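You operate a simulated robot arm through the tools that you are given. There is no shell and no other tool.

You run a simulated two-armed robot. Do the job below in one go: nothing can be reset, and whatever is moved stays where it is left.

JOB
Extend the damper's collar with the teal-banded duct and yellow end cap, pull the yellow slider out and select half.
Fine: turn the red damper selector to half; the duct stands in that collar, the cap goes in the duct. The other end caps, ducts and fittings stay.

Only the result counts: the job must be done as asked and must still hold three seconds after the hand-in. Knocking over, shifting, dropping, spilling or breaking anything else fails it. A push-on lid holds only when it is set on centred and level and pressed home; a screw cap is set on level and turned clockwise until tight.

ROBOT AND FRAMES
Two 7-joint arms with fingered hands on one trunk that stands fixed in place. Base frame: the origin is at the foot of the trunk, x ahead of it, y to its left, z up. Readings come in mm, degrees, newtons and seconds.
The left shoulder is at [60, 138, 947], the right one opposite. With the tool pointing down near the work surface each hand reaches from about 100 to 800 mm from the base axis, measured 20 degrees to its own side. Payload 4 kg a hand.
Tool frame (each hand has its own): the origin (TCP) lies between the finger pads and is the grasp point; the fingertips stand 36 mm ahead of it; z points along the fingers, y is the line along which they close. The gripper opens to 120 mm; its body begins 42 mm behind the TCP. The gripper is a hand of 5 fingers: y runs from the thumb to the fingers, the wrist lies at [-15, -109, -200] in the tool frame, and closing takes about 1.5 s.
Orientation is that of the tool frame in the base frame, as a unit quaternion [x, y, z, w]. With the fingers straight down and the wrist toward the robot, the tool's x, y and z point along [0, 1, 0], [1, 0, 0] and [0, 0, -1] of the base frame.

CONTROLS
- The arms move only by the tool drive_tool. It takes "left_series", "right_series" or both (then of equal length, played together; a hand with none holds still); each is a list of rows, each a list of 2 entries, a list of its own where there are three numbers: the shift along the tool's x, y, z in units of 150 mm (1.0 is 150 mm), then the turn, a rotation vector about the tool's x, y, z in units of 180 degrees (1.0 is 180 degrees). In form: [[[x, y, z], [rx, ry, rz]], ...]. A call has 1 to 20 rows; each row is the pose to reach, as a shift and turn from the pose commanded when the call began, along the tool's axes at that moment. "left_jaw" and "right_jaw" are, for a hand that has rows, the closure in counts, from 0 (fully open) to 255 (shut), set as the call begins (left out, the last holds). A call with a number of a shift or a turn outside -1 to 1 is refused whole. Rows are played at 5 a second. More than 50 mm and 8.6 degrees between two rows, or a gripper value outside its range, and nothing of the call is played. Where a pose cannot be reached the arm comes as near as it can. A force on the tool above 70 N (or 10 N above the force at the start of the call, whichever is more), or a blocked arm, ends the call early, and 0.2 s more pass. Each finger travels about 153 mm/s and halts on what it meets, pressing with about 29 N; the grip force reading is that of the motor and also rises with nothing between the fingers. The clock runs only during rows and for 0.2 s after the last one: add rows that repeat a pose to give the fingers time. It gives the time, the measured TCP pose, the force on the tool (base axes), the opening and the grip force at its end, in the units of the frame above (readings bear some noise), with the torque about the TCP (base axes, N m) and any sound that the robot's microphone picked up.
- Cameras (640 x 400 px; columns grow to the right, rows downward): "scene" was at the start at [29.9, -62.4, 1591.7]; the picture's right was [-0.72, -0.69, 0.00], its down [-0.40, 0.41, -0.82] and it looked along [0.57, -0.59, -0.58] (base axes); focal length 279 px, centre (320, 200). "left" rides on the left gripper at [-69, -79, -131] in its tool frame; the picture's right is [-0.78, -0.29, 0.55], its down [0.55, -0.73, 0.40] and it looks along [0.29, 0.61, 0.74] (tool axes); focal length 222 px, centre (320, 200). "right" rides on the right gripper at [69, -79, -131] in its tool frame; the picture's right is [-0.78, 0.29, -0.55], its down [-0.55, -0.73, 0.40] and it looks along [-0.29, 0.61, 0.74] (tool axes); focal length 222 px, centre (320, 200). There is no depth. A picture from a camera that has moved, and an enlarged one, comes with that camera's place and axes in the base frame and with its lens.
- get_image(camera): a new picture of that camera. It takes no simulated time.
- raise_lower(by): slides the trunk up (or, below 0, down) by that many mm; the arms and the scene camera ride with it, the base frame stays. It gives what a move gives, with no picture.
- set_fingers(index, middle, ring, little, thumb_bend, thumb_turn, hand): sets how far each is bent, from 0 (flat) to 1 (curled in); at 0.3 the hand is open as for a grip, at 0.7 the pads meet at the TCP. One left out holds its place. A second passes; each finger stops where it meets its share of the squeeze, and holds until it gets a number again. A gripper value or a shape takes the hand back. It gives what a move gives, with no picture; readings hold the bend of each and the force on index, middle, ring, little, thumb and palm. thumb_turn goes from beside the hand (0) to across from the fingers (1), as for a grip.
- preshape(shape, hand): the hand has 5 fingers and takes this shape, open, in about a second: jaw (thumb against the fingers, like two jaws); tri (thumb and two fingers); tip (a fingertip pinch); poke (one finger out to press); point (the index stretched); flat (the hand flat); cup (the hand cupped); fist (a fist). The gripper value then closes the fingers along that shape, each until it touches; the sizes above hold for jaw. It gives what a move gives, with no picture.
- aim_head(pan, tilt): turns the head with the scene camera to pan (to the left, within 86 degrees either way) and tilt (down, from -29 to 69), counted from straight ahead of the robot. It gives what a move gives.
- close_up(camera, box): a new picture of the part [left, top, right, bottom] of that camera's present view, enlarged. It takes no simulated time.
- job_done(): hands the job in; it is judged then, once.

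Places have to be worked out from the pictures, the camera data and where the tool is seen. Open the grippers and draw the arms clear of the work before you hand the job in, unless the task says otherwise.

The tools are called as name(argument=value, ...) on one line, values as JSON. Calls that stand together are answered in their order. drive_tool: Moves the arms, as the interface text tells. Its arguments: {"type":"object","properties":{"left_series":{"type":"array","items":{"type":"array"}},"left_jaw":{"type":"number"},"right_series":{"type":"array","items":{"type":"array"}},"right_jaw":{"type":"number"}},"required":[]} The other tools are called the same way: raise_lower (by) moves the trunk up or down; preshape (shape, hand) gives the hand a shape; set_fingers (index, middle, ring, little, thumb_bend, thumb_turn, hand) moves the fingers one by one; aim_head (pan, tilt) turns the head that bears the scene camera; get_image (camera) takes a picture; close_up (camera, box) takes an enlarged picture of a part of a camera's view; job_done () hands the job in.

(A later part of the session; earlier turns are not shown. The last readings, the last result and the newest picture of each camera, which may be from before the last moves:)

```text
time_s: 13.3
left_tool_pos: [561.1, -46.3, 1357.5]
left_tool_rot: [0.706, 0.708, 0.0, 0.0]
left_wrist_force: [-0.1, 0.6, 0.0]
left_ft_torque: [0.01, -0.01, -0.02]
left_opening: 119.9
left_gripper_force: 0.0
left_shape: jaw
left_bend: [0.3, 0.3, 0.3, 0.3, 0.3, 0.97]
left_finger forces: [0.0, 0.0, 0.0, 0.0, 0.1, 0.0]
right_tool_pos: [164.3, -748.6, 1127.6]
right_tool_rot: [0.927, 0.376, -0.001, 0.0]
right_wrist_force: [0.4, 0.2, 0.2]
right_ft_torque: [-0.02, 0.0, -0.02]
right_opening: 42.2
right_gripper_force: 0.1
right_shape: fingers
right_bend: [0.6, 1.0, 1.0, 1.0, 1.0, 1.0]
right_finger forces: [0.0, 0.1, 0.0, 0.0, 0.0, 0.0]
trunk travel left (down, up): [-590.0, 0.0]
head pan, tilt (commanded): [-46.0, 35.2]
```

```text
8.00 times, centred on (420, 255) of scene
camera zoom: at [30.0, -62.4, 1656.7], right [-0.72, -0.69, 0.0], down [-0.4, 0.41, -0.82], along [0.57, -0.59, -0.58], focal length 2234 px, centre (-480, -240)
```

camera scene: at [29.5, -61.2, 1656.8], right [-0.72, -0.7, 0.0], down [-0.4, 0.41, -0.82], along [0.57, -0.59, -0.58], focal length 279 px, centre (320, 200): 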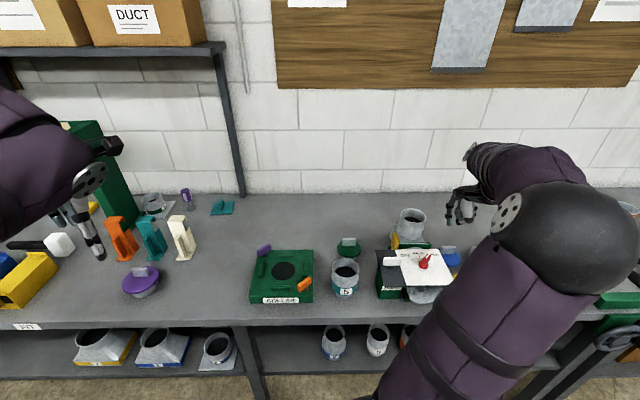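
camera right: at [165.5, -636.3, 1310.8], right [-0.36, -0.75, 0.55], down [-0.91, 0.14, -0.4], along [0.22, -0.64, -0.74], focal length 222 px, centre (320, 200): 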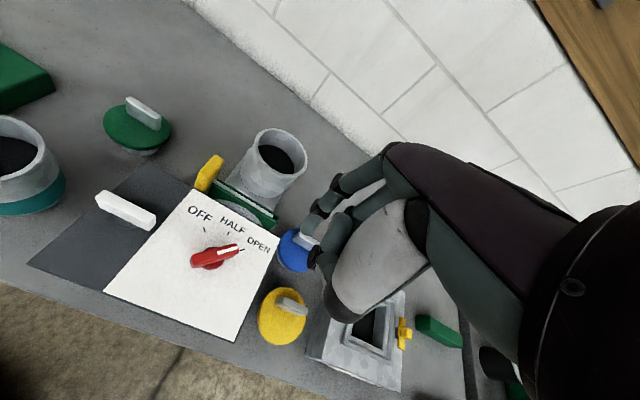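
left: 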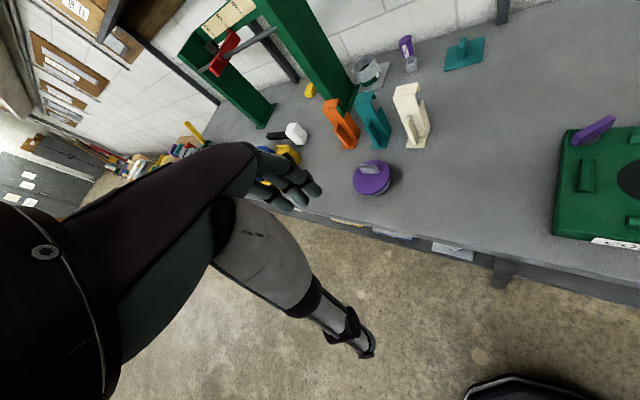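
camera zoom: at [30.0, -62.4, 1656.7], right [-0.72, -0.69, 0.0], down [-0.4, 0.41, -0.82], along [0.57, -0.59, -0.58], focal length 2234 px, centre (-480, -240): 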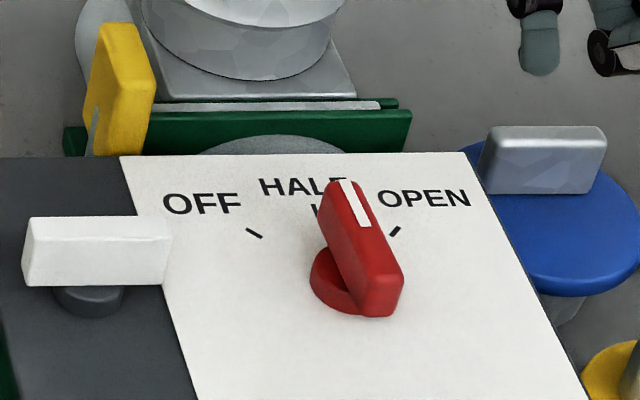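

The pointer sits at HALF within about 3°. Next I look closely at the yellow slider and its surroundings.

close_up(camera="right", box=[190, 90, 340, 210])

close_up(camera="scene", box=[392, 226, 432, 256])

```text
3.33 times, centred on (265, 150) of right
camera zoom: at [159.5, -642.0, 1259.9], right [-0.36, -0.76, 0.55], down [-0.91, 0.14, -0.4], along [0.22, -0.64, -0.74], focal length 740 px, centre (503, 367)
```

zoom: 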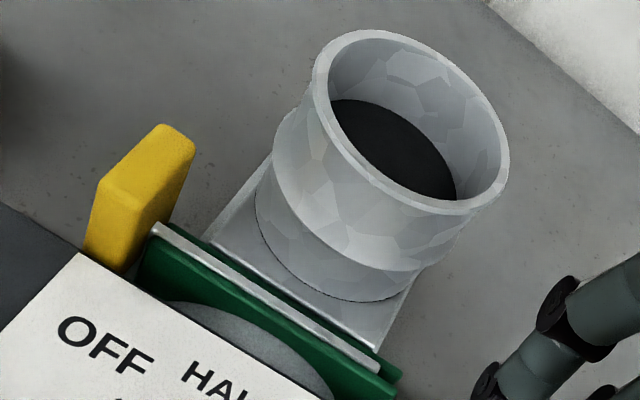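

```text
13.33 times, centred on (412, 241) of scene
camera zoom: at [30.0, -62.4, 1656.7], right [-0.72, -0.69, 0.0], down [-0.4, 0.41, -0.82], along [0.57, -0.59, -0.58], focal length 3724 px, centre (-907, -347)
```

zoom: 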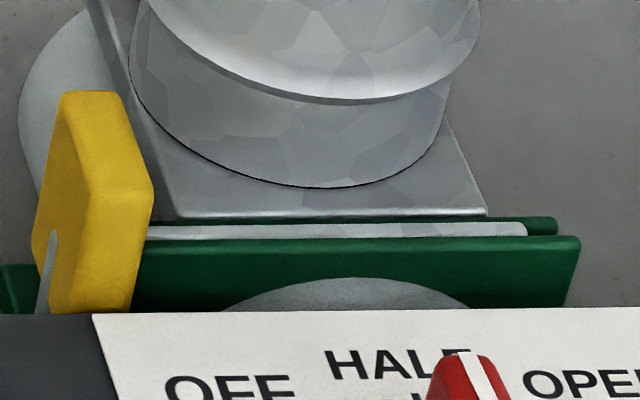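

I move the fingertip over to the right side of the yellow tab, hovering above the gate frame first.

drive_tool(right_series=[[[0.18, 0.1, 0], [0, 0, 0]], [[0.36, 0.2, 0], [0, 0, 0]], [[0.54, 0.35, 0], [0, 0, 0]], [[0.717, 0.459, 0.0], [0, 0, 0]], [[0.717, 0.459, 0.2], [0, 0, 0]], [[0.717, 0.459, 0.2], [0, 0, 0]]])

close_up(camera="right", box=[190, 120, 370, 280])

close_up(camera="scene", box=[380, 210, 440, 260])

```text
time_s: 14.7
left_tool_pos: [561.6, -46.3, 1357.3]
left_tool_rot: [0.707, 0.708, -0.001, 0.0]
left_wrist_force: [0.6, -0.8, -0.1]
left_ft_torque: [-0.01, -0.01, -0.03]
left_opening: 119.7
left_gripper_force: 0.0
left_shape: jaw
left_bend: [0.3, 0.3, 0.3, 0.3, 0.3, 0.97]
left_finger forces: [0.0, 0.1, 0.1, 0.0, 0.0, 0.0]
right_tool_pos: [290.2, -724.4, 1094.8]
right_tool_rot: [0.927, 0.376, 0.0, 0.0]
right_wrist_force: [-0.8, 0.7, 0.3]
right_ft_torque: [-0.01, 0.01, 0.02]
right_opening: 42.6
right_gripper_force: 0.0
right_shape: fingers
right_bend: [0.6, 1.0, 1.0, 1.0, 1.0, 1.0]
right_finger forces: [0.0, 0.1, 0.1, 0.0, 0.1, 0.0]
trunk travel left (down, up): [-590.0, 0.0]
head pan, tilt (commanded): [-46.0, 35.2]
```

```text
2.50 times, centred on (280, 200) of right
camera zoom: at [285.8, -617.8, 1226.7], right [-0.36, -0.76, 0.55], down [-0.91, 0.14, -0.4], along [0.22, -0.64, -0.74], focal length 555 px, centre (420, 200)
```

zoom: 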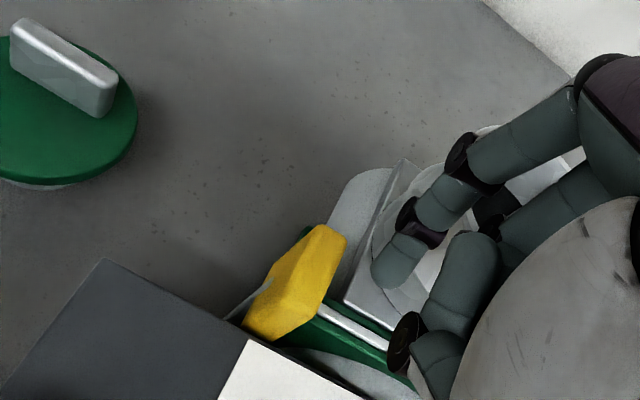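

```text
8.00 times, centred on (410, 235) of scene
camera zoom: at [30.1, -61.6, 1656.8], right [-0.72, -0.7, 0.0], down [-0.4, 0.41, -0.82], along [0.57, -0.59, -0.58], focal length 2234 px, centre (-400, -80)
```

zoom: 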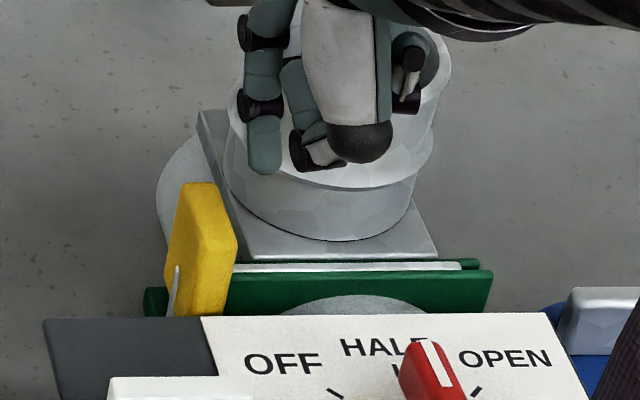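

The tip is right of the tab as wanted (l≈290, d≈742). I lower it beside the tab and push the tab about 20 mm leftward as a trial.

drive_tool(right_series=[[[0, 0, 0.14], [0, 0, 0]], [[0, 0, 0.277], [0, 0, 0]], [[0.04, 0, 0.277], [0, 0, 0]], [[0.08, 0, 0.277], [0, 0, 0]], [[0.13, 0, 0.277], [0, 0, 0]], [[0.179, 0, 0.277], [0, 0, 0]], [[0.179, 0, 0.277], [0, 0, 0]]])

close_up(camera="right", box=[190, 120, 370, 280])

close_up(camera="scene", box=[380, 210, 440, 260])

```text
time_s: 16.3
left_tool_pos: [561.7, -46.3, 1357.8]
left_tool_rot: [0.706, 0.708, 0.0, 0.0]
left_wrist_force: [0.3, 0.8, 0.0]
left_ft_torque: [0.03, 0.0, -0.02]
left_opening: 119.6
left_gripper_force: 0.0
left_shape: jaw
left_bend: [0.3, 0.3, 0.3, 0.3, 0.3, 0.97]
left_finger forces: [0.1, 0.1, 0.0, 0.1, 0.0, 0.0]
right_tool_pos: [310.5, -705.6, 1055.0]
right_tool_rot: [0.927, 0.375, 0.0, 0.0]
right_wrist_force: [-1.8, -0.2, -0.7]
right_ft_torque: [-0.01, 0.05, -0.01]
right_opening: 42.4
right_gripper_force: 0.6
right_shape: fingers
right_bend: [0.61, 1.0, 1.0, 1.0, 1.0, 1.0]
right_finger forces: [1.0, 0.0, 0.0, 0.0, 0.1, 0.1]
trunk travel left (down, up): [-590.0, 0.0]
head pan, tilt (commanded): [-46.0, 35.2]
```

```text
2.50 times, centred on (280, 200) of right
camera zoom: at [304.5, -599.5, 1187.3], right [-0.36, -0.76, 0.55], down [-0.91, 0.14, -0.4], along [0.22, -0.64, -0.74], focal length 555 px, centre (420, 200)
```

zoom: 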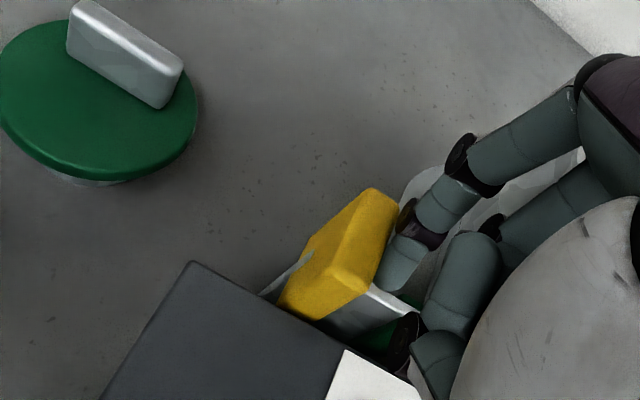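

```text
8.00 times, centred on (410, 235) of scene
camera zoom: at [29.8, -62.6, 1656.7], right [-0.72, -0.69, 0.0], down [-0.4, 0.41, -0.82], along [0.57, -0.59, -0.58], focal length 2234 px, centre (-400, -80)
```

zoom: 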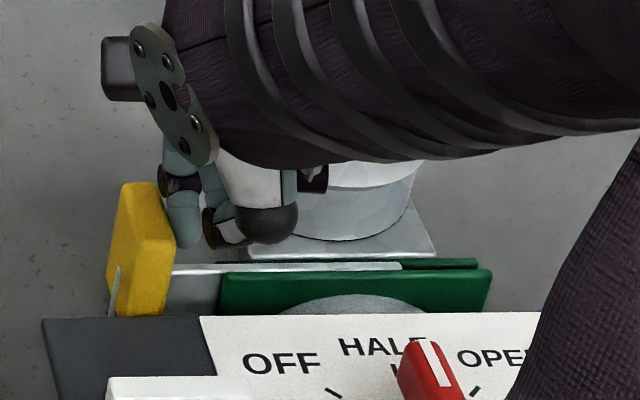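

The slider glides out with barely 2 N. I keep pushing left another 40 mm, watching force and picture.

drive_tool(right_series=[[[0.07, 0, 0], [0, 0, 0]], [[0.14, 0, 0], [0, 0, 0]], [[0.21, 0, 0], [0, 0, 0]], [[0.28, 0, 0], [0, 0, 0]], [[0.28, 0, 0], [0, 0, 0]]])

close_up(camera="right", box=[190, 120, 370, 280])

close_up(camera="scene", box=[370, 205, 442, 265])

```text
time_s: 17.5
left_tool_pos: [560.0, -47.1, 1357.7]
left_tool_rot: [0.707, 0.707, 0.001, 0.001]
left_wrist_force: [0.0, 0.0, 0.4]
left_ft_torque: [-0.01, 0.0, 0.01]
left_opening: 119.7
left_gripper_force: 0.1
left_shape: jaw
left_bend: [0.3, 0.3, 0.3, 0.3, 0.3, 0.97]
left_finger forces: [0.0, 0.1, 0.0, 0.0, 0.0, 0.0]
right_tool_pos: [337.2, -679.8, 1054.7]
right_tool_rot: [0.927, 0.375, 0.0, 0.001]
right_wrist_force: [-8.1, -6.6, -0.2]
right_ft_torque: [-0.19, 0.17, -0.23]
right_opening: 41.8
right_gripper_force: 5.4
right_shape: fingers
right_bend: [0.61, 1.0, 1.0, 1.0, 1.0, 1.0]
right_finger forces: [10.6, 0.0, 0.1, 0.1, 0.2, 0.0]
trunk travel left (down, up): [-590.0, 0.0]
head pan, tilt (commanded): [-46.0, 35.2]
```

```text
2.50 times, centred on (280, 200) of right
camera zoom: at [333.1, -572.5, 1186.7], right [-0.36, -0.75, 0.55], down [-0.91, 0.15, -0.4], along [0.22, -0.64, -0.74], focal length 555 px, centre (420, 200)
```

zoom: 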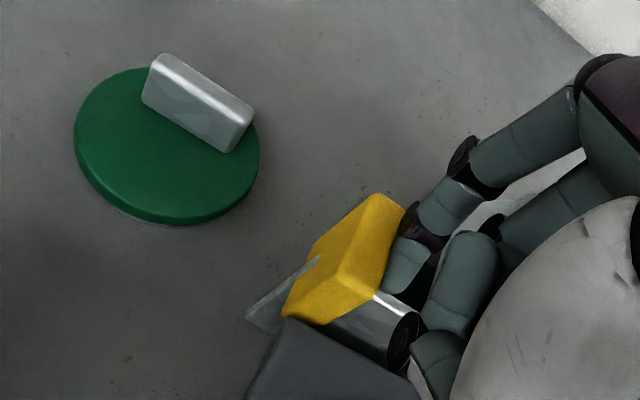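

```text
6.67 times, centred on (406, 235) of scene
camera zoom: at [28.9, -63.3, 1656.7], right [-0.72, -0.69, 0.0], down [-0.4, 0.41, -0.82], along [0.57, -0.59, -0.58], focal length 1862 px, centre (-253, -33)
```

zoom: 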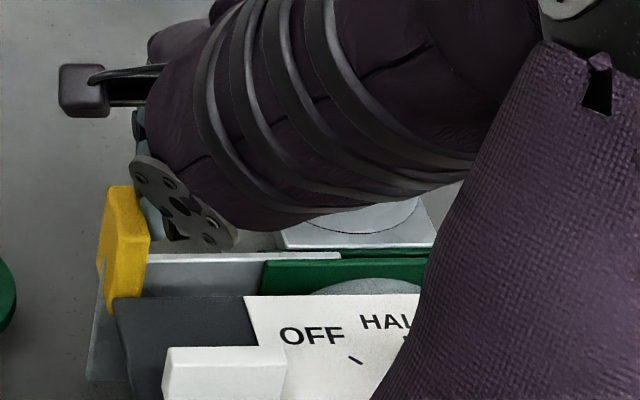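

Resistance rose to about 10 N after roughly 59 mm of travel, which suggests the end stop. I push a few mm more to confirm that it no longer moves.

drive_tool(right_series=[[[0.025, 0, 0], [0, 0, 0]], [[0.05, 0, 0], [0, 0, 0]], [[0.05, 0, 0], [0, 0, 0]], [[0.05, 0, 0], [0, 0, 0]]])

close_up(camera="scene", box=[370, 205, 442, 265])

```text
time_s: 18.5
left_tool_pos: [557.6, -48.8, 1357.3]
left_tool_rot: [0.708, 0.707, 0.001, 0.0]
left_wrist_force: [0.5, 0.5, -0.5]
left_ft_torque: [0.01, -0.01, -0.01]
left_opening: 119.6
left_gripper_force: 0.1
left_shape: jaw
left_bend: [0.3, 0.3, 0.3, 0.3, 0.3, 0.97]
left_finger forces: [0.0, 0.0, 0.0, 0.1, 0.0, 0.0]
right_tool_pos: [339.4, -675.4, 1054.5]
right_tool_rot: [0.929, 0.371, -0.001, 0.0]
right_wrist_force: [-21.1, -20.3, 5.0]
right_ft_torque: [-0.51, 0.4, -0.75]
right_opening: 41.7
right_gripper_force: 14.4
right_shape: fingers
right_bend: [0.61, 1.0, 1.0, 1.0, 1.0, 1.0]
right_finger forces: [29.4, 0.1, 0.0, 0.1, 0.0, 0.0]
trunk travel left (down, up): [-590.0, 0.0]
head pan, tilt (commanded): [-46.0, 35.2]
```

```text
6.67 times, centred on (406, 235) of scene
camera zoom: at [26.6, -64.9, 1656.7], right [-0.72, -0.69, 0.0], down [-0.4, 0.42, -0.82], along [0.57, -0.59, -0.58], focal length 1862 px, centre (-253, -33)
```

zoom: 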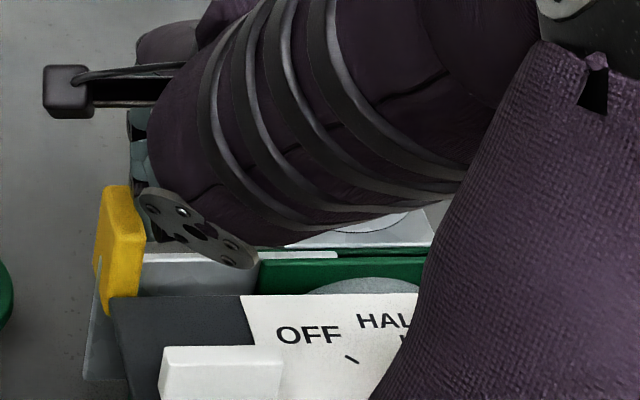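

At the stop (29 N with no further travel), so the slider is fully out. I back off gently to the right, lift clear and check the damper.

drive_tool(right_series=[[[-0.05, 0, 0], [0, 0, 0]], [[-0.1, 0, 0], [0, 0, 0]], [[-0.12, 0, -0.15], [0, 0, 0]], [[-0.12, -0.1, -0.4], [0, 0, 0]], [[-0.12, -0.3, -0.65], [0, 0, 0]], [[-0.12, -0.5, -0.9], [0, 0, 0]], [[-0.12, -0.5, -0.9], [0, 0, 0]]])

get_image(camera="right")

get_image(camera="scene")

```text
time_s: 20.1
left_tool_pos: [561.0, -48.5, 1357.1]
left_tool_rot: [0.707, 0.707, 0.0, -0.001]
left_wrist_force: [1.0, 0.2, 0.4]
left_ft_torque: [0.02, -0.02, -0.02]
left_opening: 120.1
left_gripper_force: 0.0
left_shape: jaw
left_bend: [0.3, 0.3, 0.3, 0.3, 0.3, 0.97]
left_finger forces: [0.0, 0.0, 0.0, 0.0, 0.0, 0.0]
right_tool_pos: [279.0, -630.9, 1188.2]
right_tool_rot: [0.927, 0.376, 0.0, 0.0]
right_wrist_force: [-0.4, -0.9, -0.2]
right_ft_torque: [0.02, 0.0, 0.04]
right_opening: 42.8
right_gripper_force: 0.1
right_shape: fingers
right_bend: [0.6, 1.0, 1.0, 1.0, 1.0, 1.0]
right_finger forces: [0.0, 0.0, 0.0, 0.0, 0.0, 0.0]
trunk travel left (down, up): [-590.0, 0.0]
head pan, tilt (commanded): [-46.0, 35.2]
```

```text
taken
camera right: at [275.4, -524.8, 1319.6], right [-0.36, -0.76, 0.55], down [-0.91, 0.15, -0.4], along [0.22, -0.64, -0.74], focal length 222 px, centre (320, 200)
```

right: 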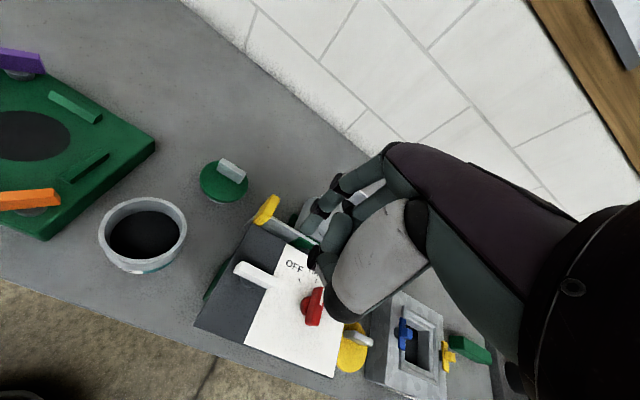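

```text
taken
camera scene: at [30.4, -64.4, 1656.6], right [-0.72, -0.69, 0.0], down [-0.4, 0.42, -0.82], along [0.57, -0.59, -0.58], focal length 279 px, centre (320, 200)
```

scene: 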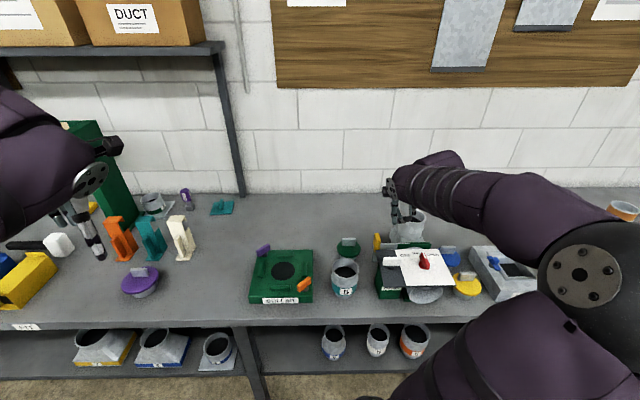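

The slider is out and the damper hasn't moved. Now the duct: I open the hand to the jaw shape and zoom on the teal duct for its exact place.

preshape(shape="jaw", hand="right")

close_up(camera="scene", box=[320, 230, 380, 310])

close_up(camera="right", box=[80, 160, 280, 300])

close_up(camera="scene", box=[370, 200, 490, 310])

```text
time_s: 21.0
left_tool_pos: [562.0, -46.0, 1356.9]
left_tool_rot: [0.707, 0.707, 0.0, 0.0]
left_wrist_force: [0.1, 0.4, 0.2]
left_ft_torque: [0.02, 0.02, -0.02]
left_opening: 119.8
left_gripper_force: 0.1
left_shape: jaw
left_bend: [0.3, 0.3, 0.3, 0.3, 0.3, 0.97]
left_finger forces: [0.0, 0.0, 0.1, 0.1, 0.0, 0.1]
right_tool_pos: [279.9, -629.4, 1188.1]
right_tool_rot: [0.927, 0.376, -0.001, 0.0]
right_wrist_force: [-0.6, -0.7, -0.3]
right_ft_torque: [-0.01, -0.02, 0.01]
right_opening: 119.7
right_gripper_force: 0.0
right_shape: jaw
right_bend: [0.3, 0.3, 0.3, 0.3, 0.3, 0.97]
right_finger forces: [0.0, 0.0, 0.0, 0.0, 0.1, 0.1]
trunk travel left (down, up): [-590.0, 0.0]
head pan, tilt (commanded): [-46.0, 35.2]
```

```text
5.00 times, centred on (350, 270) of scene
camera zoom: at [30.0, -62.6, 1656.7], right [-0.72, -0.69, 0.0], down [-0.4, 0.41, -0.82], along [0.57, -0.59, -0.58], focal length 1396 px, centre (170, -150)
```

zoom: 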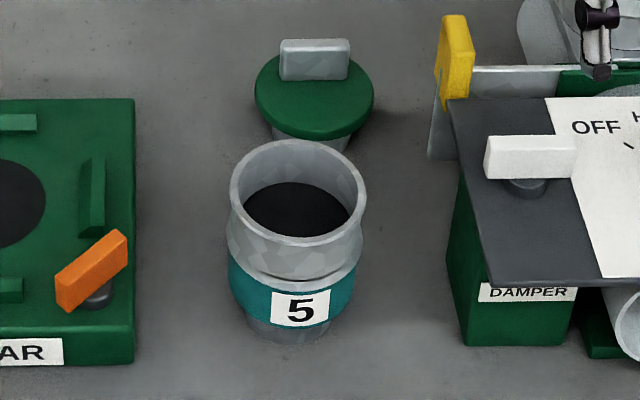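

```text
2.86 times, centred on (180, 230) of right
camera zoom: at [275.4, -523.5, 1320.3], right [-0.36, -0.76, 0.55], down [-0.91, 0.14, -0.4], along [0.22, -0.64, -0.74], focal length 635 px, centre (720, 114)
```

zoom: 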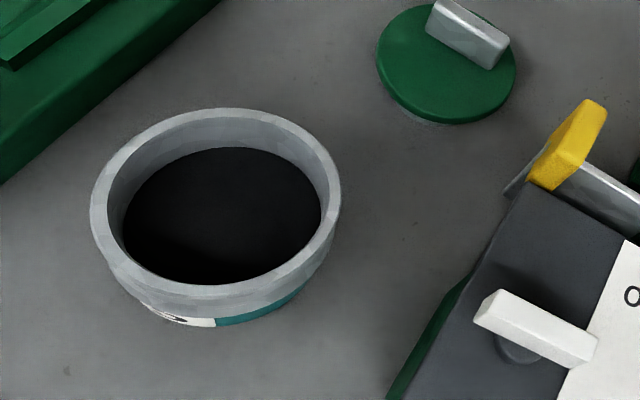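

```text
3.64 times, centred on (430, 255) of scene
camera zoom: at [30.0, -62.6, 1656.7], right [-0.72, -0.69, 0.0], down [-0.4, 0.41, -0.82], along [0.57, -0.59, -0.58], focal length 1016 px, centre (-80, 0)
```

zoom: 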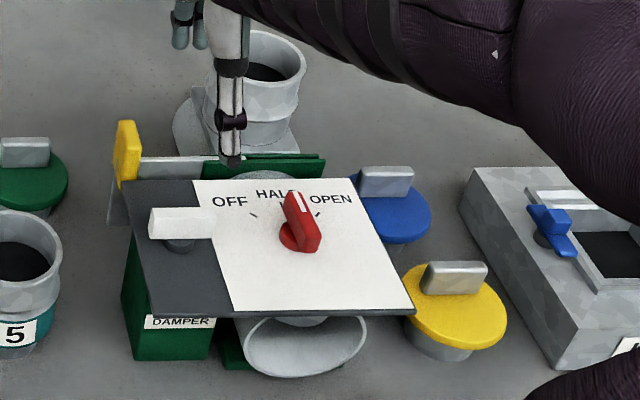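

Duct rim: centre about (378, -536), radius ≈42, rim height about 980–994. I move over it with open fingers and hover above to check the alignment.

drive_tool(right_series=[[[0.3, 0, 0], [0, 0, 0]], [[0.6, 0.005, 0.05], [0, 0, 0]], [[0.85, 0.009, 0.2], [0, 0, 0]], [[0.903, 0.009, 0.5], [0, 0, 0]], [[0.903, 0.009, 0.8], [0, 0, 0]], [[0.903, 0.009, 0.853], [0, 0, 0]], [[0.903, 0.009, 0.853], [0, 0, 0]]])

get_image(camera="right")

close_up(camera="scene", box=[290, 190, 410, 310])

```text
time_s: 22.6
left_tool_pos: [562.3, -46.9, 1356.4]
left_tool_rot: [0.707, 0.707, 0.001, -0.001]
left_wrist_force: [0.3, 0.4, -0.6]
left_ft_torque: [0.03, 0.01, -0.01]
left_opening: 119.5
left_gripper_force: 0.1
left_shape: jaw
left_bend: [0.3, 0.3, 0.3, 0.3, 0.3, 0.97]
left_finger forces: [0.1, 0.0, 0.1, 0.1, 0.0, 0.0]
right_tool_pos: [375.4, -536.7, 1062.9]
right_tool_rot: [0.927, 0.376, 0.001, -0.001]
right_wrist_force: [-0.2, -0.6, 0.0]
right_ft_torque: [-0.01, 0.02, -0.01]
right_opening: 120.2
right_gripper_force: 0.0
right_shape: jaw
right_bend: [0.3, 0.3, 0.3, 0.3, 0.3, 0.97]
right_finger forces: [0.0, 0.1, 0.0, 0.0, 0.1, 0.0]
trunk travel left (down, up): [-590.0, 0.0]
head pan, tilt (commanded): [-46.0, 35.2]
```

```text
taken
camera right: at [371.5, -430.3, 1194.7], right [-0.36, -0.76, 0.55], down [-0.91, 0.15, -0.4], along [0.22, -0.64, -0.74], focal length 222 px, centre (320, 200)
```

right: 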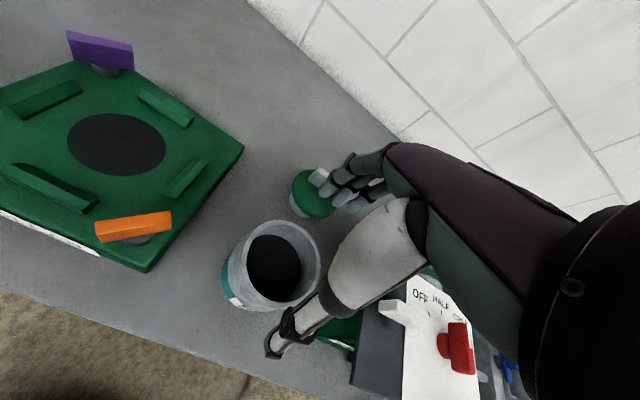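

```text
3.33 times, centred on (350, 250) of scene
camera zoom: at [29.9, -63.1, 1656.7], right [-0.72, -0.69, 0.0], down [-0.4, 0.41, -0.82], along [0.57, -0.59, -0.58], focal length 931 px, centre (220, 33)
```

zoom: 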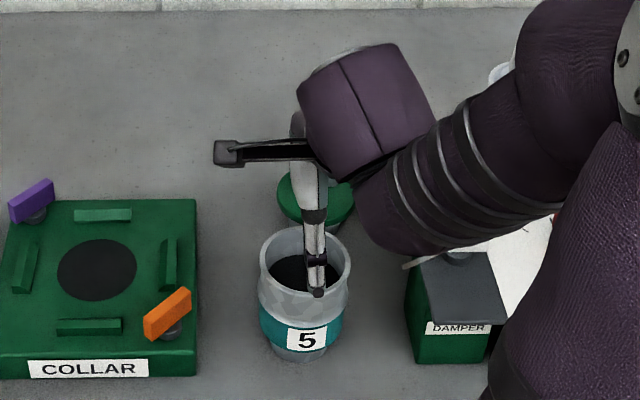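

The duct is visible below the thumb and fingers. I zoom on it for a precise offset.

close_up(camera="right", box=[200, 150, 400, 370])

close_up(camera="scene", box=[325, 245, 385, 305])

```text
1.82 times, centred on (300, 260) of right
camera zoom: at [371.5, -430.3, 1194.7], right [-0.36, -0.76, 0.55], down [-0.91, 0.15, -0.4], along [0.22, -0.64, -0.74], focal length 404 px, centre (356, 91)
```

zoom: 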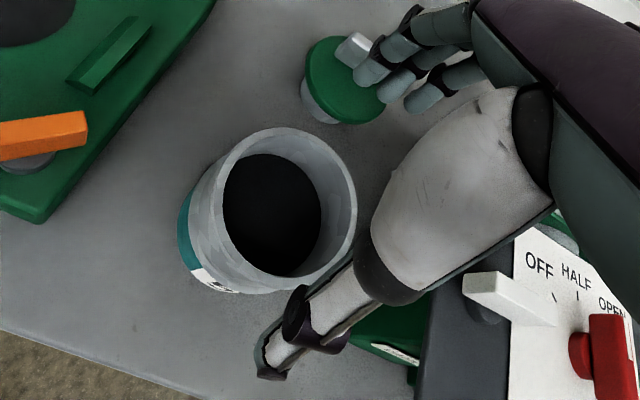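

```text
6.67 times, centred on (355, 275) of scene
camera zoom: at [29.9, -63.1, 1656.7], right [-0.72, -0.69, 0.0], down [-0.4, 0.41, -0.82], along [0.57, -0.59, -0.58], focal length 1862 px, centre (87, -300)
```

zoom: 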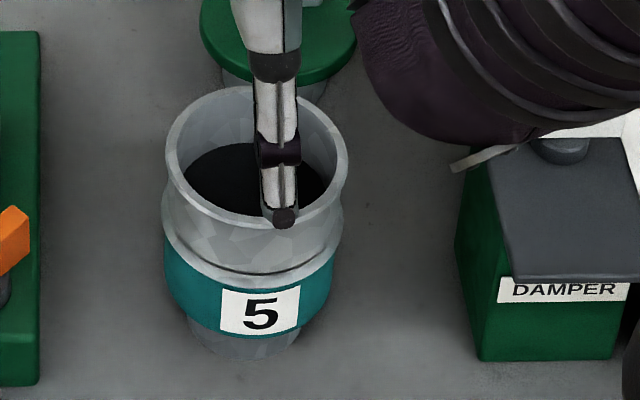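

Rim centre is about (377.6, -535, 990), just 3 mm from the TCP axis. I descend so the pads straddle the duct's upper body, fingers open.

drive_tool(right_series=[[[0.018, 0.002, 0.15], [0, 0, 0]], [[0.018, 0.002, 0.3], [0, 0, 0]], [[0.018, 0.002, 0.45], [0, 0, 0]], [[0.018, 0.002, 0.6], [0, 0, 0]], [[0.018, 0.002, 0.6], [0, 0, 0]]])

get_image(camera="right")

close_up(camera="scene", box=[310, 230, 390, 310])

```text
time_s: 23.7
left_tool_pos: [561.1, -41.7, 1358.7]
left_tool_rot: [0.708, 0.706, -0.002, 0.002]
left_wrist_force: [-0.9, -0.3, 0.0]
left_ft_torque: [0.05, -0.02, 0.04]
left_opening: 119.6
left_gripper_force: 0.1
left_shape: jaw
left_bend: [0.3, 0.3, 0.3, 0.3, 0.3, 0.97]
left_finger forces: [0.0, 0.0, 0.1, 0.0, 0.0, 0.1]
right_tool_pos: [313.0, -592.8, 1016.3]
right_tool_rot: [0.954, 0.299, -0.012, 0.03]
right_wrist_force: [14.1, 33.3, 49.0]
right_ft_torque: [-3.05, -1.7, 1.94]
right_opening: 118.4
right_gripper_force: 0.2
right_shape: jaw
right_bend: [0.31, 0.3, 0.3, 0.3, 0.3, 0.97]
right_finger forces: [0.0, 36.8, 45.1, 0.1, 0.1, 0.1]
right hand out of reach, approached as far as the arm can: row 2, 3, 4
trunk travel left (down, up): [-590.0, 0.0]
head pan, tilt (commanded): [-46.0, 35.2]
stopped in row 5 (right hand): the force on the tool passed its limit at 96 N (the readings are from after the stop); the commanded pose is now the measured one
```

```text
taken
camera right: at [326.2, -479.3, 1141.2], right [-0.48, -0.65, 0.59], down [-0.87, 0.26, -0.41], along [0.11, -0.71, -0.69], focal length 222 px, centre (320, 200)
```

right: 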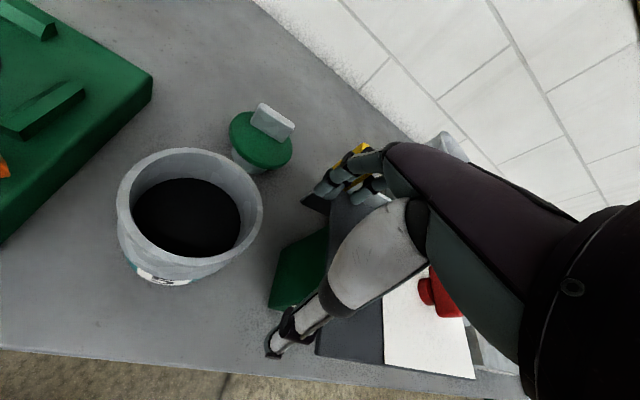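

```text
5.00 times, centred on (350, 270) of scene
camera zoom: at [29.9, -55.0, 1657.9], right [-0.72, -0.7, 0.0], down [-0.4, 0.41, -0.82], along [0.57, -0.59, -0.57], focal length 1396 px, centre (170, -150)
```

zoom: 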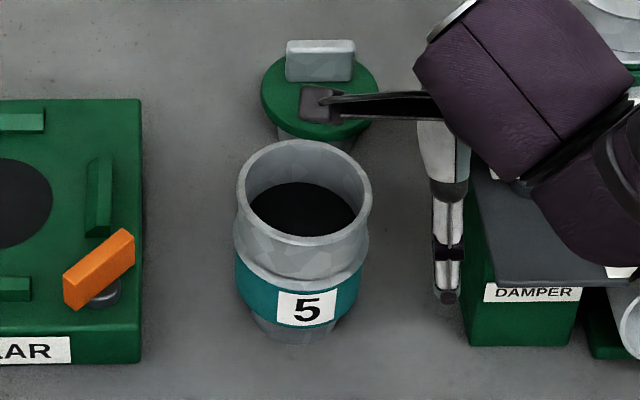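

The arm could not reach lower there and slid sideways, so the fingertips touched the damper's left side. I back straight up and away right now, in small steps.

drive_tool(right_series=[[[0, 0, -0.05], [0, 0, 0]], [[0, 0, -0.12], [0, 0, 0]], [[0, 0, -0.25], [0, 0, 0]], [[0, 0, -0.45], [0, 0, 0]], [[0, 0, -0.7], [0, 0, 0]], [[0, 0, -0.7], [0, 0, 0]]])

get_image(camera="right")

get_image(camera="scene")

close_up(camera="scene", box=[370, 200, 490, 310])

```text
time_s: 25.1
left_tool_pos: [561.7, -46.1, 1356.5]
left_tool_rot: [0.707, 0.707, 0.001, 0.0]
left_wrist_force: [0.5, 0.1, 0.0]
left_ft_torque: [-0.01, 0.03, -0.01]
left_opening: 119.4
left_gripper_force: 0.2
left_shape: jaw
left_bend: [0.3, 0.3, 0.3, 0.3, 0.3, 0.97]
left_finger forces: [0.0, 0.0, 0.0, 0.1, 0.0, 0.0]
right_tool_pos: [309.3, -593.2, 1115.4]
right_tool_rot: [0.957, 0.29, -0.013, 0.025]
right_wrist_force: [0.3, -0.3, 0.1]
right_ft_torque: [0.01, 0.02, 0.03]
right_opening: 119.9
right_gripper_force: 0.1
right_shape: jaw
right_bend: [0.3, 0.3, 0.3, 0.3, 0.3, 0.97]
right_finger forces: [0.1, 0.0, 0.0, 0.1, 0.1, 0.1]
trunk travel left (down, up): [-590.0, 0.0]
head pan, tilt (commanded): [-46.0, 35.2]
```

```text
taken
camera right: at [325.4, -481.0, 1242.1], right [-0.49, -0.65, 0.59], down [-0.87, 0.29, -0.4], along [0.09, -0.71, -0.7], focal length 222 px, centre (320, 200)
```

right: 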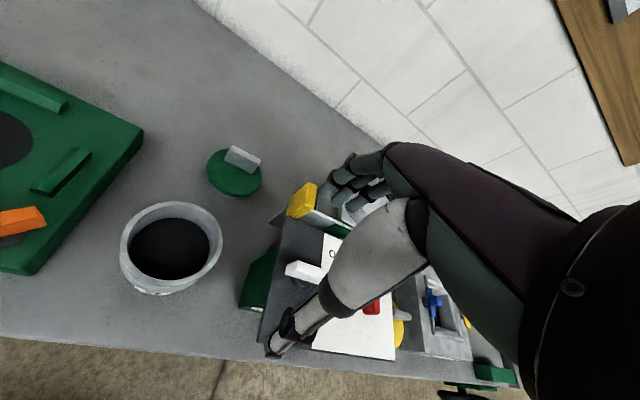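

```text
taken
camera scene: at [30.6, -62.7, 1656.7], right [-0.72, -0.69, 0.0], down [-0.4, 0.41, -0.82], along [0.57, -0.59, -0.58], focal length 279 px, centre (320, 200)
```

scene: 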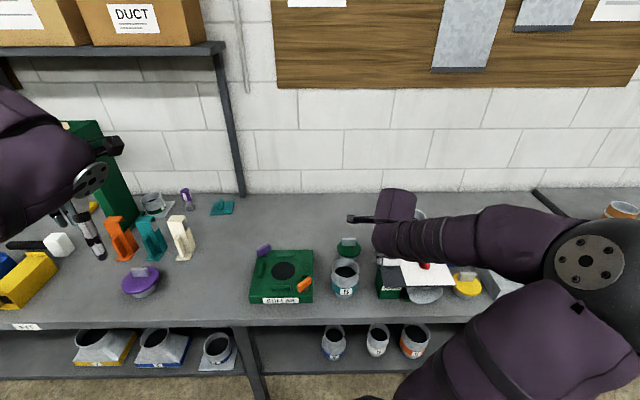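

```text
3.64 times, centred on (430, 255) of scene
camera zoom: at [30.6, -62.7, 1656.7], right [-0.72, -0.69, 0.0], down [-0.4, 0.41, -0.82], along [0.57, -0.59, -0.58], focal length 1016 px, centre (-80, 0)
```

zoom: 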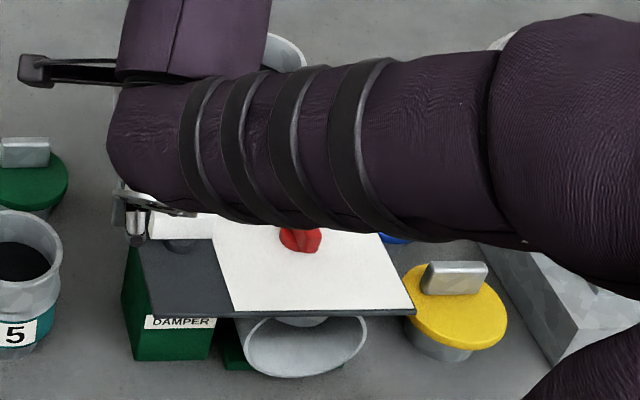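

I lift further to clear the view and check the knob, slider and lever after the contact.

drive_tool(right_series=[[[0, -0.1, -0.3], [0, 0, 0]], [[0, -0.2, -0.6], [0, 0, 0]], [[0, -0.3, -0.9], [0, 0, 0]], [[0, -0.4, -1.0], [0, 0, 0]], [[0, -0.4, -1.0], [0, 0, 0]]])

get_image(camera="right")

get_image(camera="scene")

close_up(camera="scene", box=[370, 200, 490, 310])

close_up(camera="right", box=[180, 130, 380, 330])

```text
time_s: 26.3
left_tool_pos: [561.3, -48.0, 1357.1]
left_tool_rot: [0.707, 0.707, 0.0, 0.001]
left_wrist_force: [0.4, -0.8, -0.4]
left_ft_torque: [-0.02, 0.01, 0.01]
left_opening: 119.7
left_gripper_force: 0.0
left_shape: jaw
left_bend: [0.3, 0.3, 0.3, 0.3, 0.3, 0.97]
left_finger forces: [0.0, 0.1, 0.0, 0.0, 0.0, 0.1]
right_tool_pos: [276.8, -535.8, 1264.7]
right_tool_rot: [0.957, 0.289, -0.014, 0.025]
right_wrist_force: [0.5, 0.6, 0.2]
right_ft_torque: [-0.02, 0.02, -0.01]
right_opening: 119.7
right_gripper_force: 0.0
right_shape: jaw
right_bend: [0.3, 0.3, 0.3, 0.3, 0.3, 0.97]
right_finger forces: [0.0, 0.0, 0.1, 0.1, 0.0, 0.0]
trunk travel left (down, up): [-590.0, 0.0]
head pan, tilt (commanded): [-46.0, 35.2]
```

```text
taken
camera right: at [292.7, -423.2, 1390.0], right [-0.49, -0.65, 0.59], down [-0.87, 0.29, -0.4], along [0.09, -0.71, -0.7], focal length 222 px, centre (320, 200)
```

right: 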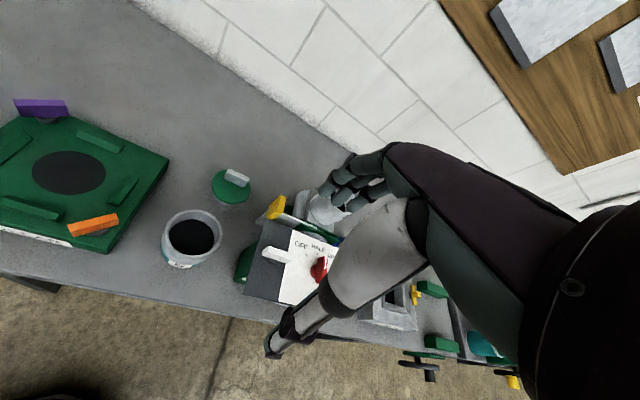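

```text
taken
camera scene: at [30.0, -62.6, 1656.7], right [-0.72, -0.69, 0.0], down [-0.4, 0.41, -0.82], along [0.57, -0.59, -0.58], focal length 279 px, centre (320, 200)
```

scene: 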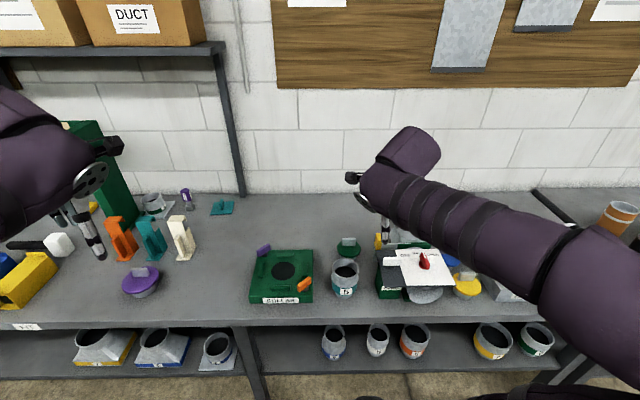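

```text
3.64 times, centred on (430, 255) of scene
camera zoom: at [30.0, -62.6, 1656.7], right [-0.72, -0.69, 0.0], down [-0.4, 0.41, -0.82], along [0.57, -0.59, -0.58], focal length 1016 px, centre (-80, 0)
```

zoom: 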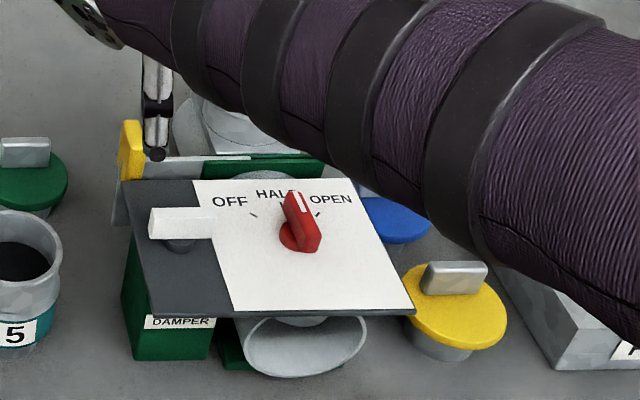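

```text
2.00 times, centred on (280, 230) of right
camera zoom: at [292.7, -423.2, 1390.0], right [-0.49, -0.65, 0.59], down [-0.87, 0.29, -0.4], along [0.09, -0.71, -0.7], focal length 444 px, centre (400, 140)
```

zoom: 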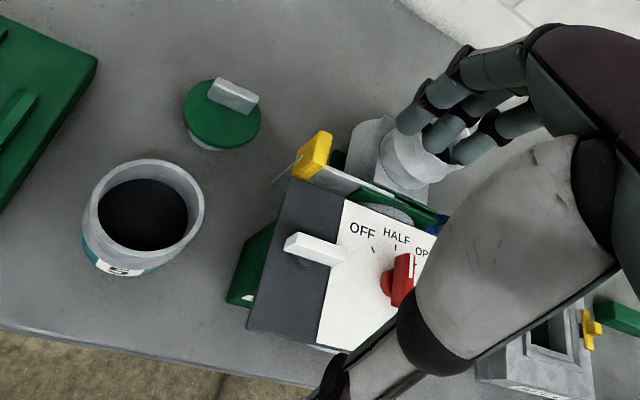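

Knob, slider and lever look unchanged. The wrist was twisted too far for that yaw, so I approach the duct with the hand turned about 56° counter-clockwise (level, y toward base x), stopping 100 mm above the rim.

drive_tool(right_series=[[[0.086, 0.048, 0.12], [0.0007, 0.0026, -0.0447]], [[0.172, 0.095, 0.25], [0.0015, 0.0052, -0.0894]], [[0.258, 0.143, 0.38], [0.0022, 0.0078, -0.1341]], [[0.343, 0.191, 0.5], [0.003, 0.0105, -0.1789]], [[0.429, 0.239, 0.63], [0.0037, 0.0131, -0.2236]], [[0.515, 0.286, 0.76], [0.0045, 0.0157, -0.2683]], [[0.601, 0.334, 0.888], [0.0052, 0.0183, -0.313]], [[0.601, 0.334, 0.888], [0.0052, 0.0183, -0.313]]])

get_image(camera="right")

get_image(camera="scene")

```text
time_s: 28.1
left_tool_pos: [560.7, -46.3, 1357.4]
left_tool_rot: [0.707, 0.707, 0.001, 0.0]
left_wrist_force: [1.1, 0.4, 0.1]
left_ft_torque: [0.0, -0.06, -0.02]
left_opening: 119.7
left_gripper_force: 0.0
left_shape: jaw
left_bend: [0.3, 0.3, 0.3, 0.3, 0.3, 0.97]
left_finger forces: [0.0, 0.1, 0.0, 0.0, 0.0, 0.0]
right_tool_pos: [377.4, -533.7, 1129.9]
right_tool_rot: [0.707, 0.707, 0.002, -0.001]
right_wrist_force: [-0.3, -0.5, -0.3]
right_ft_torque: [0.01, -0.03, 0.0]
right_opening: 119.9
right_gripper_force: 0.0
right_shape: jaw
right_bend: [0.3, 0.3, 0.3, 0.3, 0.3, 0.97]
right_finger forces: [0.0, 0.0, 0.1, 0.0, 0.1, 0.0]
trunk travel left (down, up): [-590.0, 0.0]
head pan, tilt (commanded): [-46.0, 35.2]
```

```text
taken
camera right: at [299.4, -464.3, 1260.4], right [0.29, -0.79, 0.55], down [-0.73, -0.55, -0.4], along [0.61, -0.28, -0.74], focal length 222 px, centre (320, 200)
```

right: 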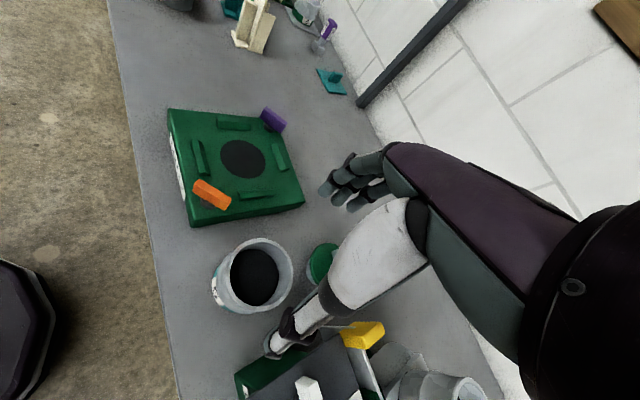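

```text
taken
camera scene: at [29.3, -62.0, 1656.8], right [-0.72, -0.7, 0.0], down [-0.4, 0.41, -0.82], along [0.57, -0.59, -0.58], focal length 279 px, centre (320, 200)
```

scene: 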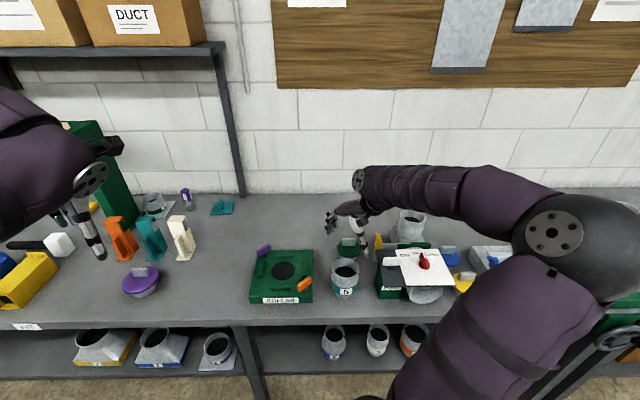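

The arm posture is natural here. I zoom in to refine the duct centre before descending.

close_up(camera="right", box=[190, 200, 350, 380])

close_up(camera="scene", box=[300, 200, 400, 310])

```text
2.22 times, centred on (270, 290) of right
camera zoom: at [299.4, -464.3, 1260.4], right [0.29, -0.79, 0.55], down [-0.73, -0.55, -0.4], along [0.61, -0.28, -0.74], focal length 494 px, centre (431, 0)
```

zoom: 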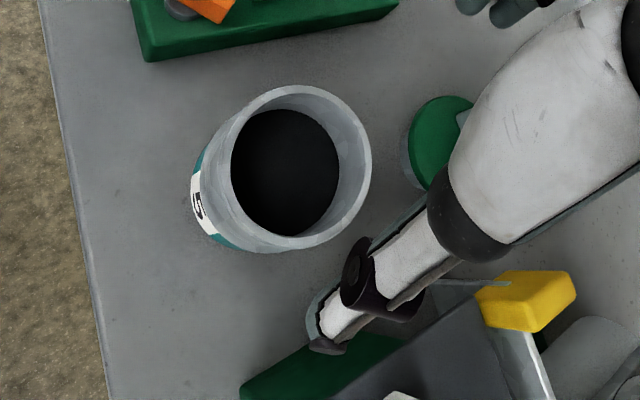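

```text
3.64 times, centred on (350, 255) of scene
camera zoom: at [29.3, -62.0, 1656.8], right [-0.72, -0.7, 0.0], down [-0.4, 0.41, -0.82], along [0.57, -0.59, -0.58], focal length 1016 px, centre (211, 0)
```

zoom: 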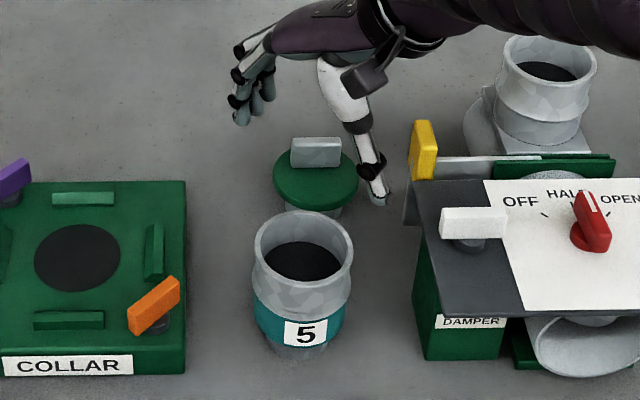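

Duct centre ≈ (379, -535), within 2 mm of the TCP axis. I descend halfway first, checking reach.

drive_tool(right_series=[[[-0.005, 0.01, 0.15], [0, 0, 0]], [[-0.008, 0.01, 0.3], [0, 0, 0]], [[-0.008, 0.01, 0.45], [0, 0, 0]], [[-0.008, 0.01, 0.58], [0, 0, 0]], [[-0.008, 0.01, 0.58], [0, 0, 0]]])

get_image(camera="right")

close_up(camera="scene", box=[300, 200, 400, 310])

```text
time_s: 29.3
left_tool_pos: [561.0, -45.9, 1358.0]
left_tool_rot: [0.707, 0.707, 0.0, 0.0]
left_wrist_force: [-0.3, 0.1, 0.3]
left_ft_torque: [0.01, -0.01, 0.03]
left_opening: 119.5
left_gripper_force: 0.0
left_shape: jaw
left_bend: [0.3, 0.3, 0.3, 0.3, 0.3, 0.97]
left_finger forces: [0.0, 0.0, 0.0, 0.1, 0.0, 0.1]
right_tool_pos: [380.3, -536.6, 1041.0]
right_tool_rot: [0.707, 0.707, 0.001, 0.001]
right_wrist_force: [-0.7, -0.5, -0.7]
right_ft_torque: [-0.02, 0.03, 0.01]
right_opening: 119.9
right_gripper_force: 0.1
right_shape: jaw
right_bend: [0.3, 0.3, 0.3, 0.3, 0.3, 0.97]
right_finger forces: [0.0, 0.1, 0.0, 0.1, 0.1, 0.1]
trunk travel left (down, up): [-590.0, 0.0]
head pan, tilt (commanded): [-46.0, 35.2]
```

```text
taken
camera right: at [301.6, -465.9, 1173.1], right [0.29, -0.79, 0.55], down [-0.73, -0.55, -0.4], along [0.61, -0.29, -0.74], focal length 222 px, centre (320, 200)
```

right: 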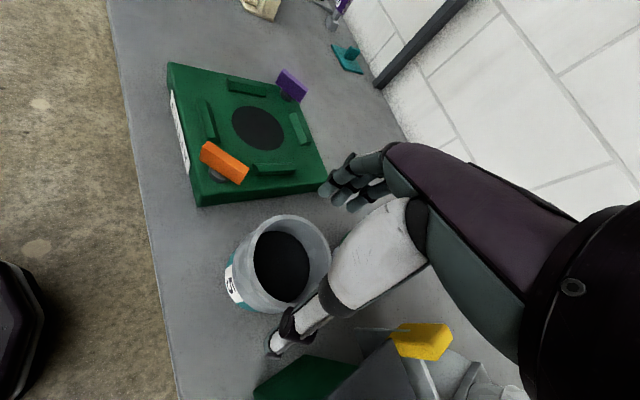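

```text
3.64 times, centred on (350, 255) of scene
camera zoom: at [29.9, -62.2, 1656.7], right [-0.72, -0.69, 0.0], down [-0.4, 0.41, -0.82], along [0.57, -0.59, -0.58], focal length 1016 px, centre (211, 0)
```

zoom: 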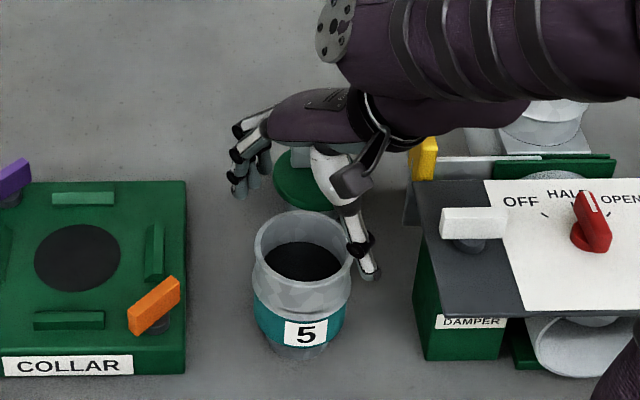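

Reach is fine with this yaw. I descend the remaining 69 mm so the pads straddle the upper duct body.

drive_tool(right_series=[[[0.005, -0.005, 0.12], [0, 0, 0]], [[0.008, -0.006, 0.24], [0, 0, 0]], [[0.008, -0.006, 0.36], [0, 0, 0]], [[0.008, -0.006, 0.46], [0, 0, 0]], [[0.008, -0.006, 0.46], [0, 0, 0]]])

get_image(camera="right")

close_up(camera="scene", box=[300, 200, 400, 310])

```text
time_s: 30.5
left_tool_pos: [561.1, -46.0, 1356.7]
left_tool_rot: [0.707, 0.707, 0.0, 0.0]
left_wrist_force: [-0.4, 0.4, 0.6]
left_ft_torque: [0.03, 0.0, -0.01]
left_opening: 119.7
left_gripper_force: 0.0
left_shape: jaw
left_bend: [0.3, 0.3, 0.3, 0.3, 0.3, 0.97]
left_finger forces: [0.0, 0.1, 0.0, 0.1, 0.0, 0.0]
right_tool_pos: [377.7, -535.4, 973.0]
right_tool_rot: [0.707, 0.707, 0.002, 0.0]
right_wrist_force: [-1.2, 0.0, 1.0]
right_ft_torque: [0.0, 0.02, 0.0]
right_opening: 119.6
right_gripper_force: 0.1
right_shape: jaw
right_bend: [0.3, 0.3, 0.3, 0.3, 0.3, 0.97]
right_finger forces: [0.0, 0.0, 0.0, 0.1, 1.5, 0.1]
trunk travel left (down, up): [-590.0, 0.0]
head pan, tilt (commanded): [-46.0, 35.2]
```

```text
taken
camera right: at [299.5, -464.9, 1104.5], right [0.29, -0.79, 0.55], down [-0.73, -0.55, -0.4], along [0.61, -0.28, -0.74], focal length 222 px, centre (320, 200)
```

right: 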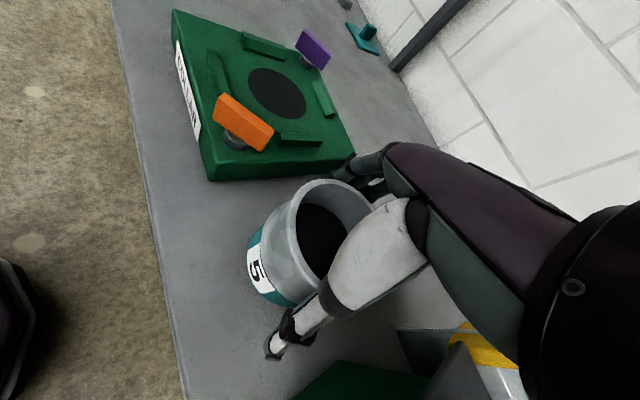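

```text
3.64 times, centred on (350, 255) of scene
camera zoom: at [29.8, -62.3, 1656.7], right [-0.72, -0.69, 0.0], down [-0.4, 0.41, -0.82], along [0.57, -0.59, -0.58], focal length 1016 px, centre (211, 0)
```

zoom: 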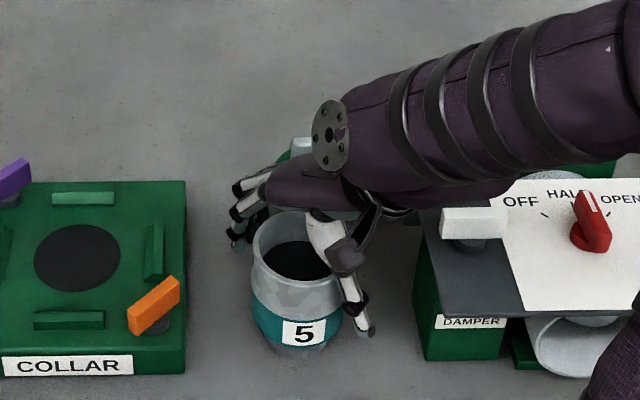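

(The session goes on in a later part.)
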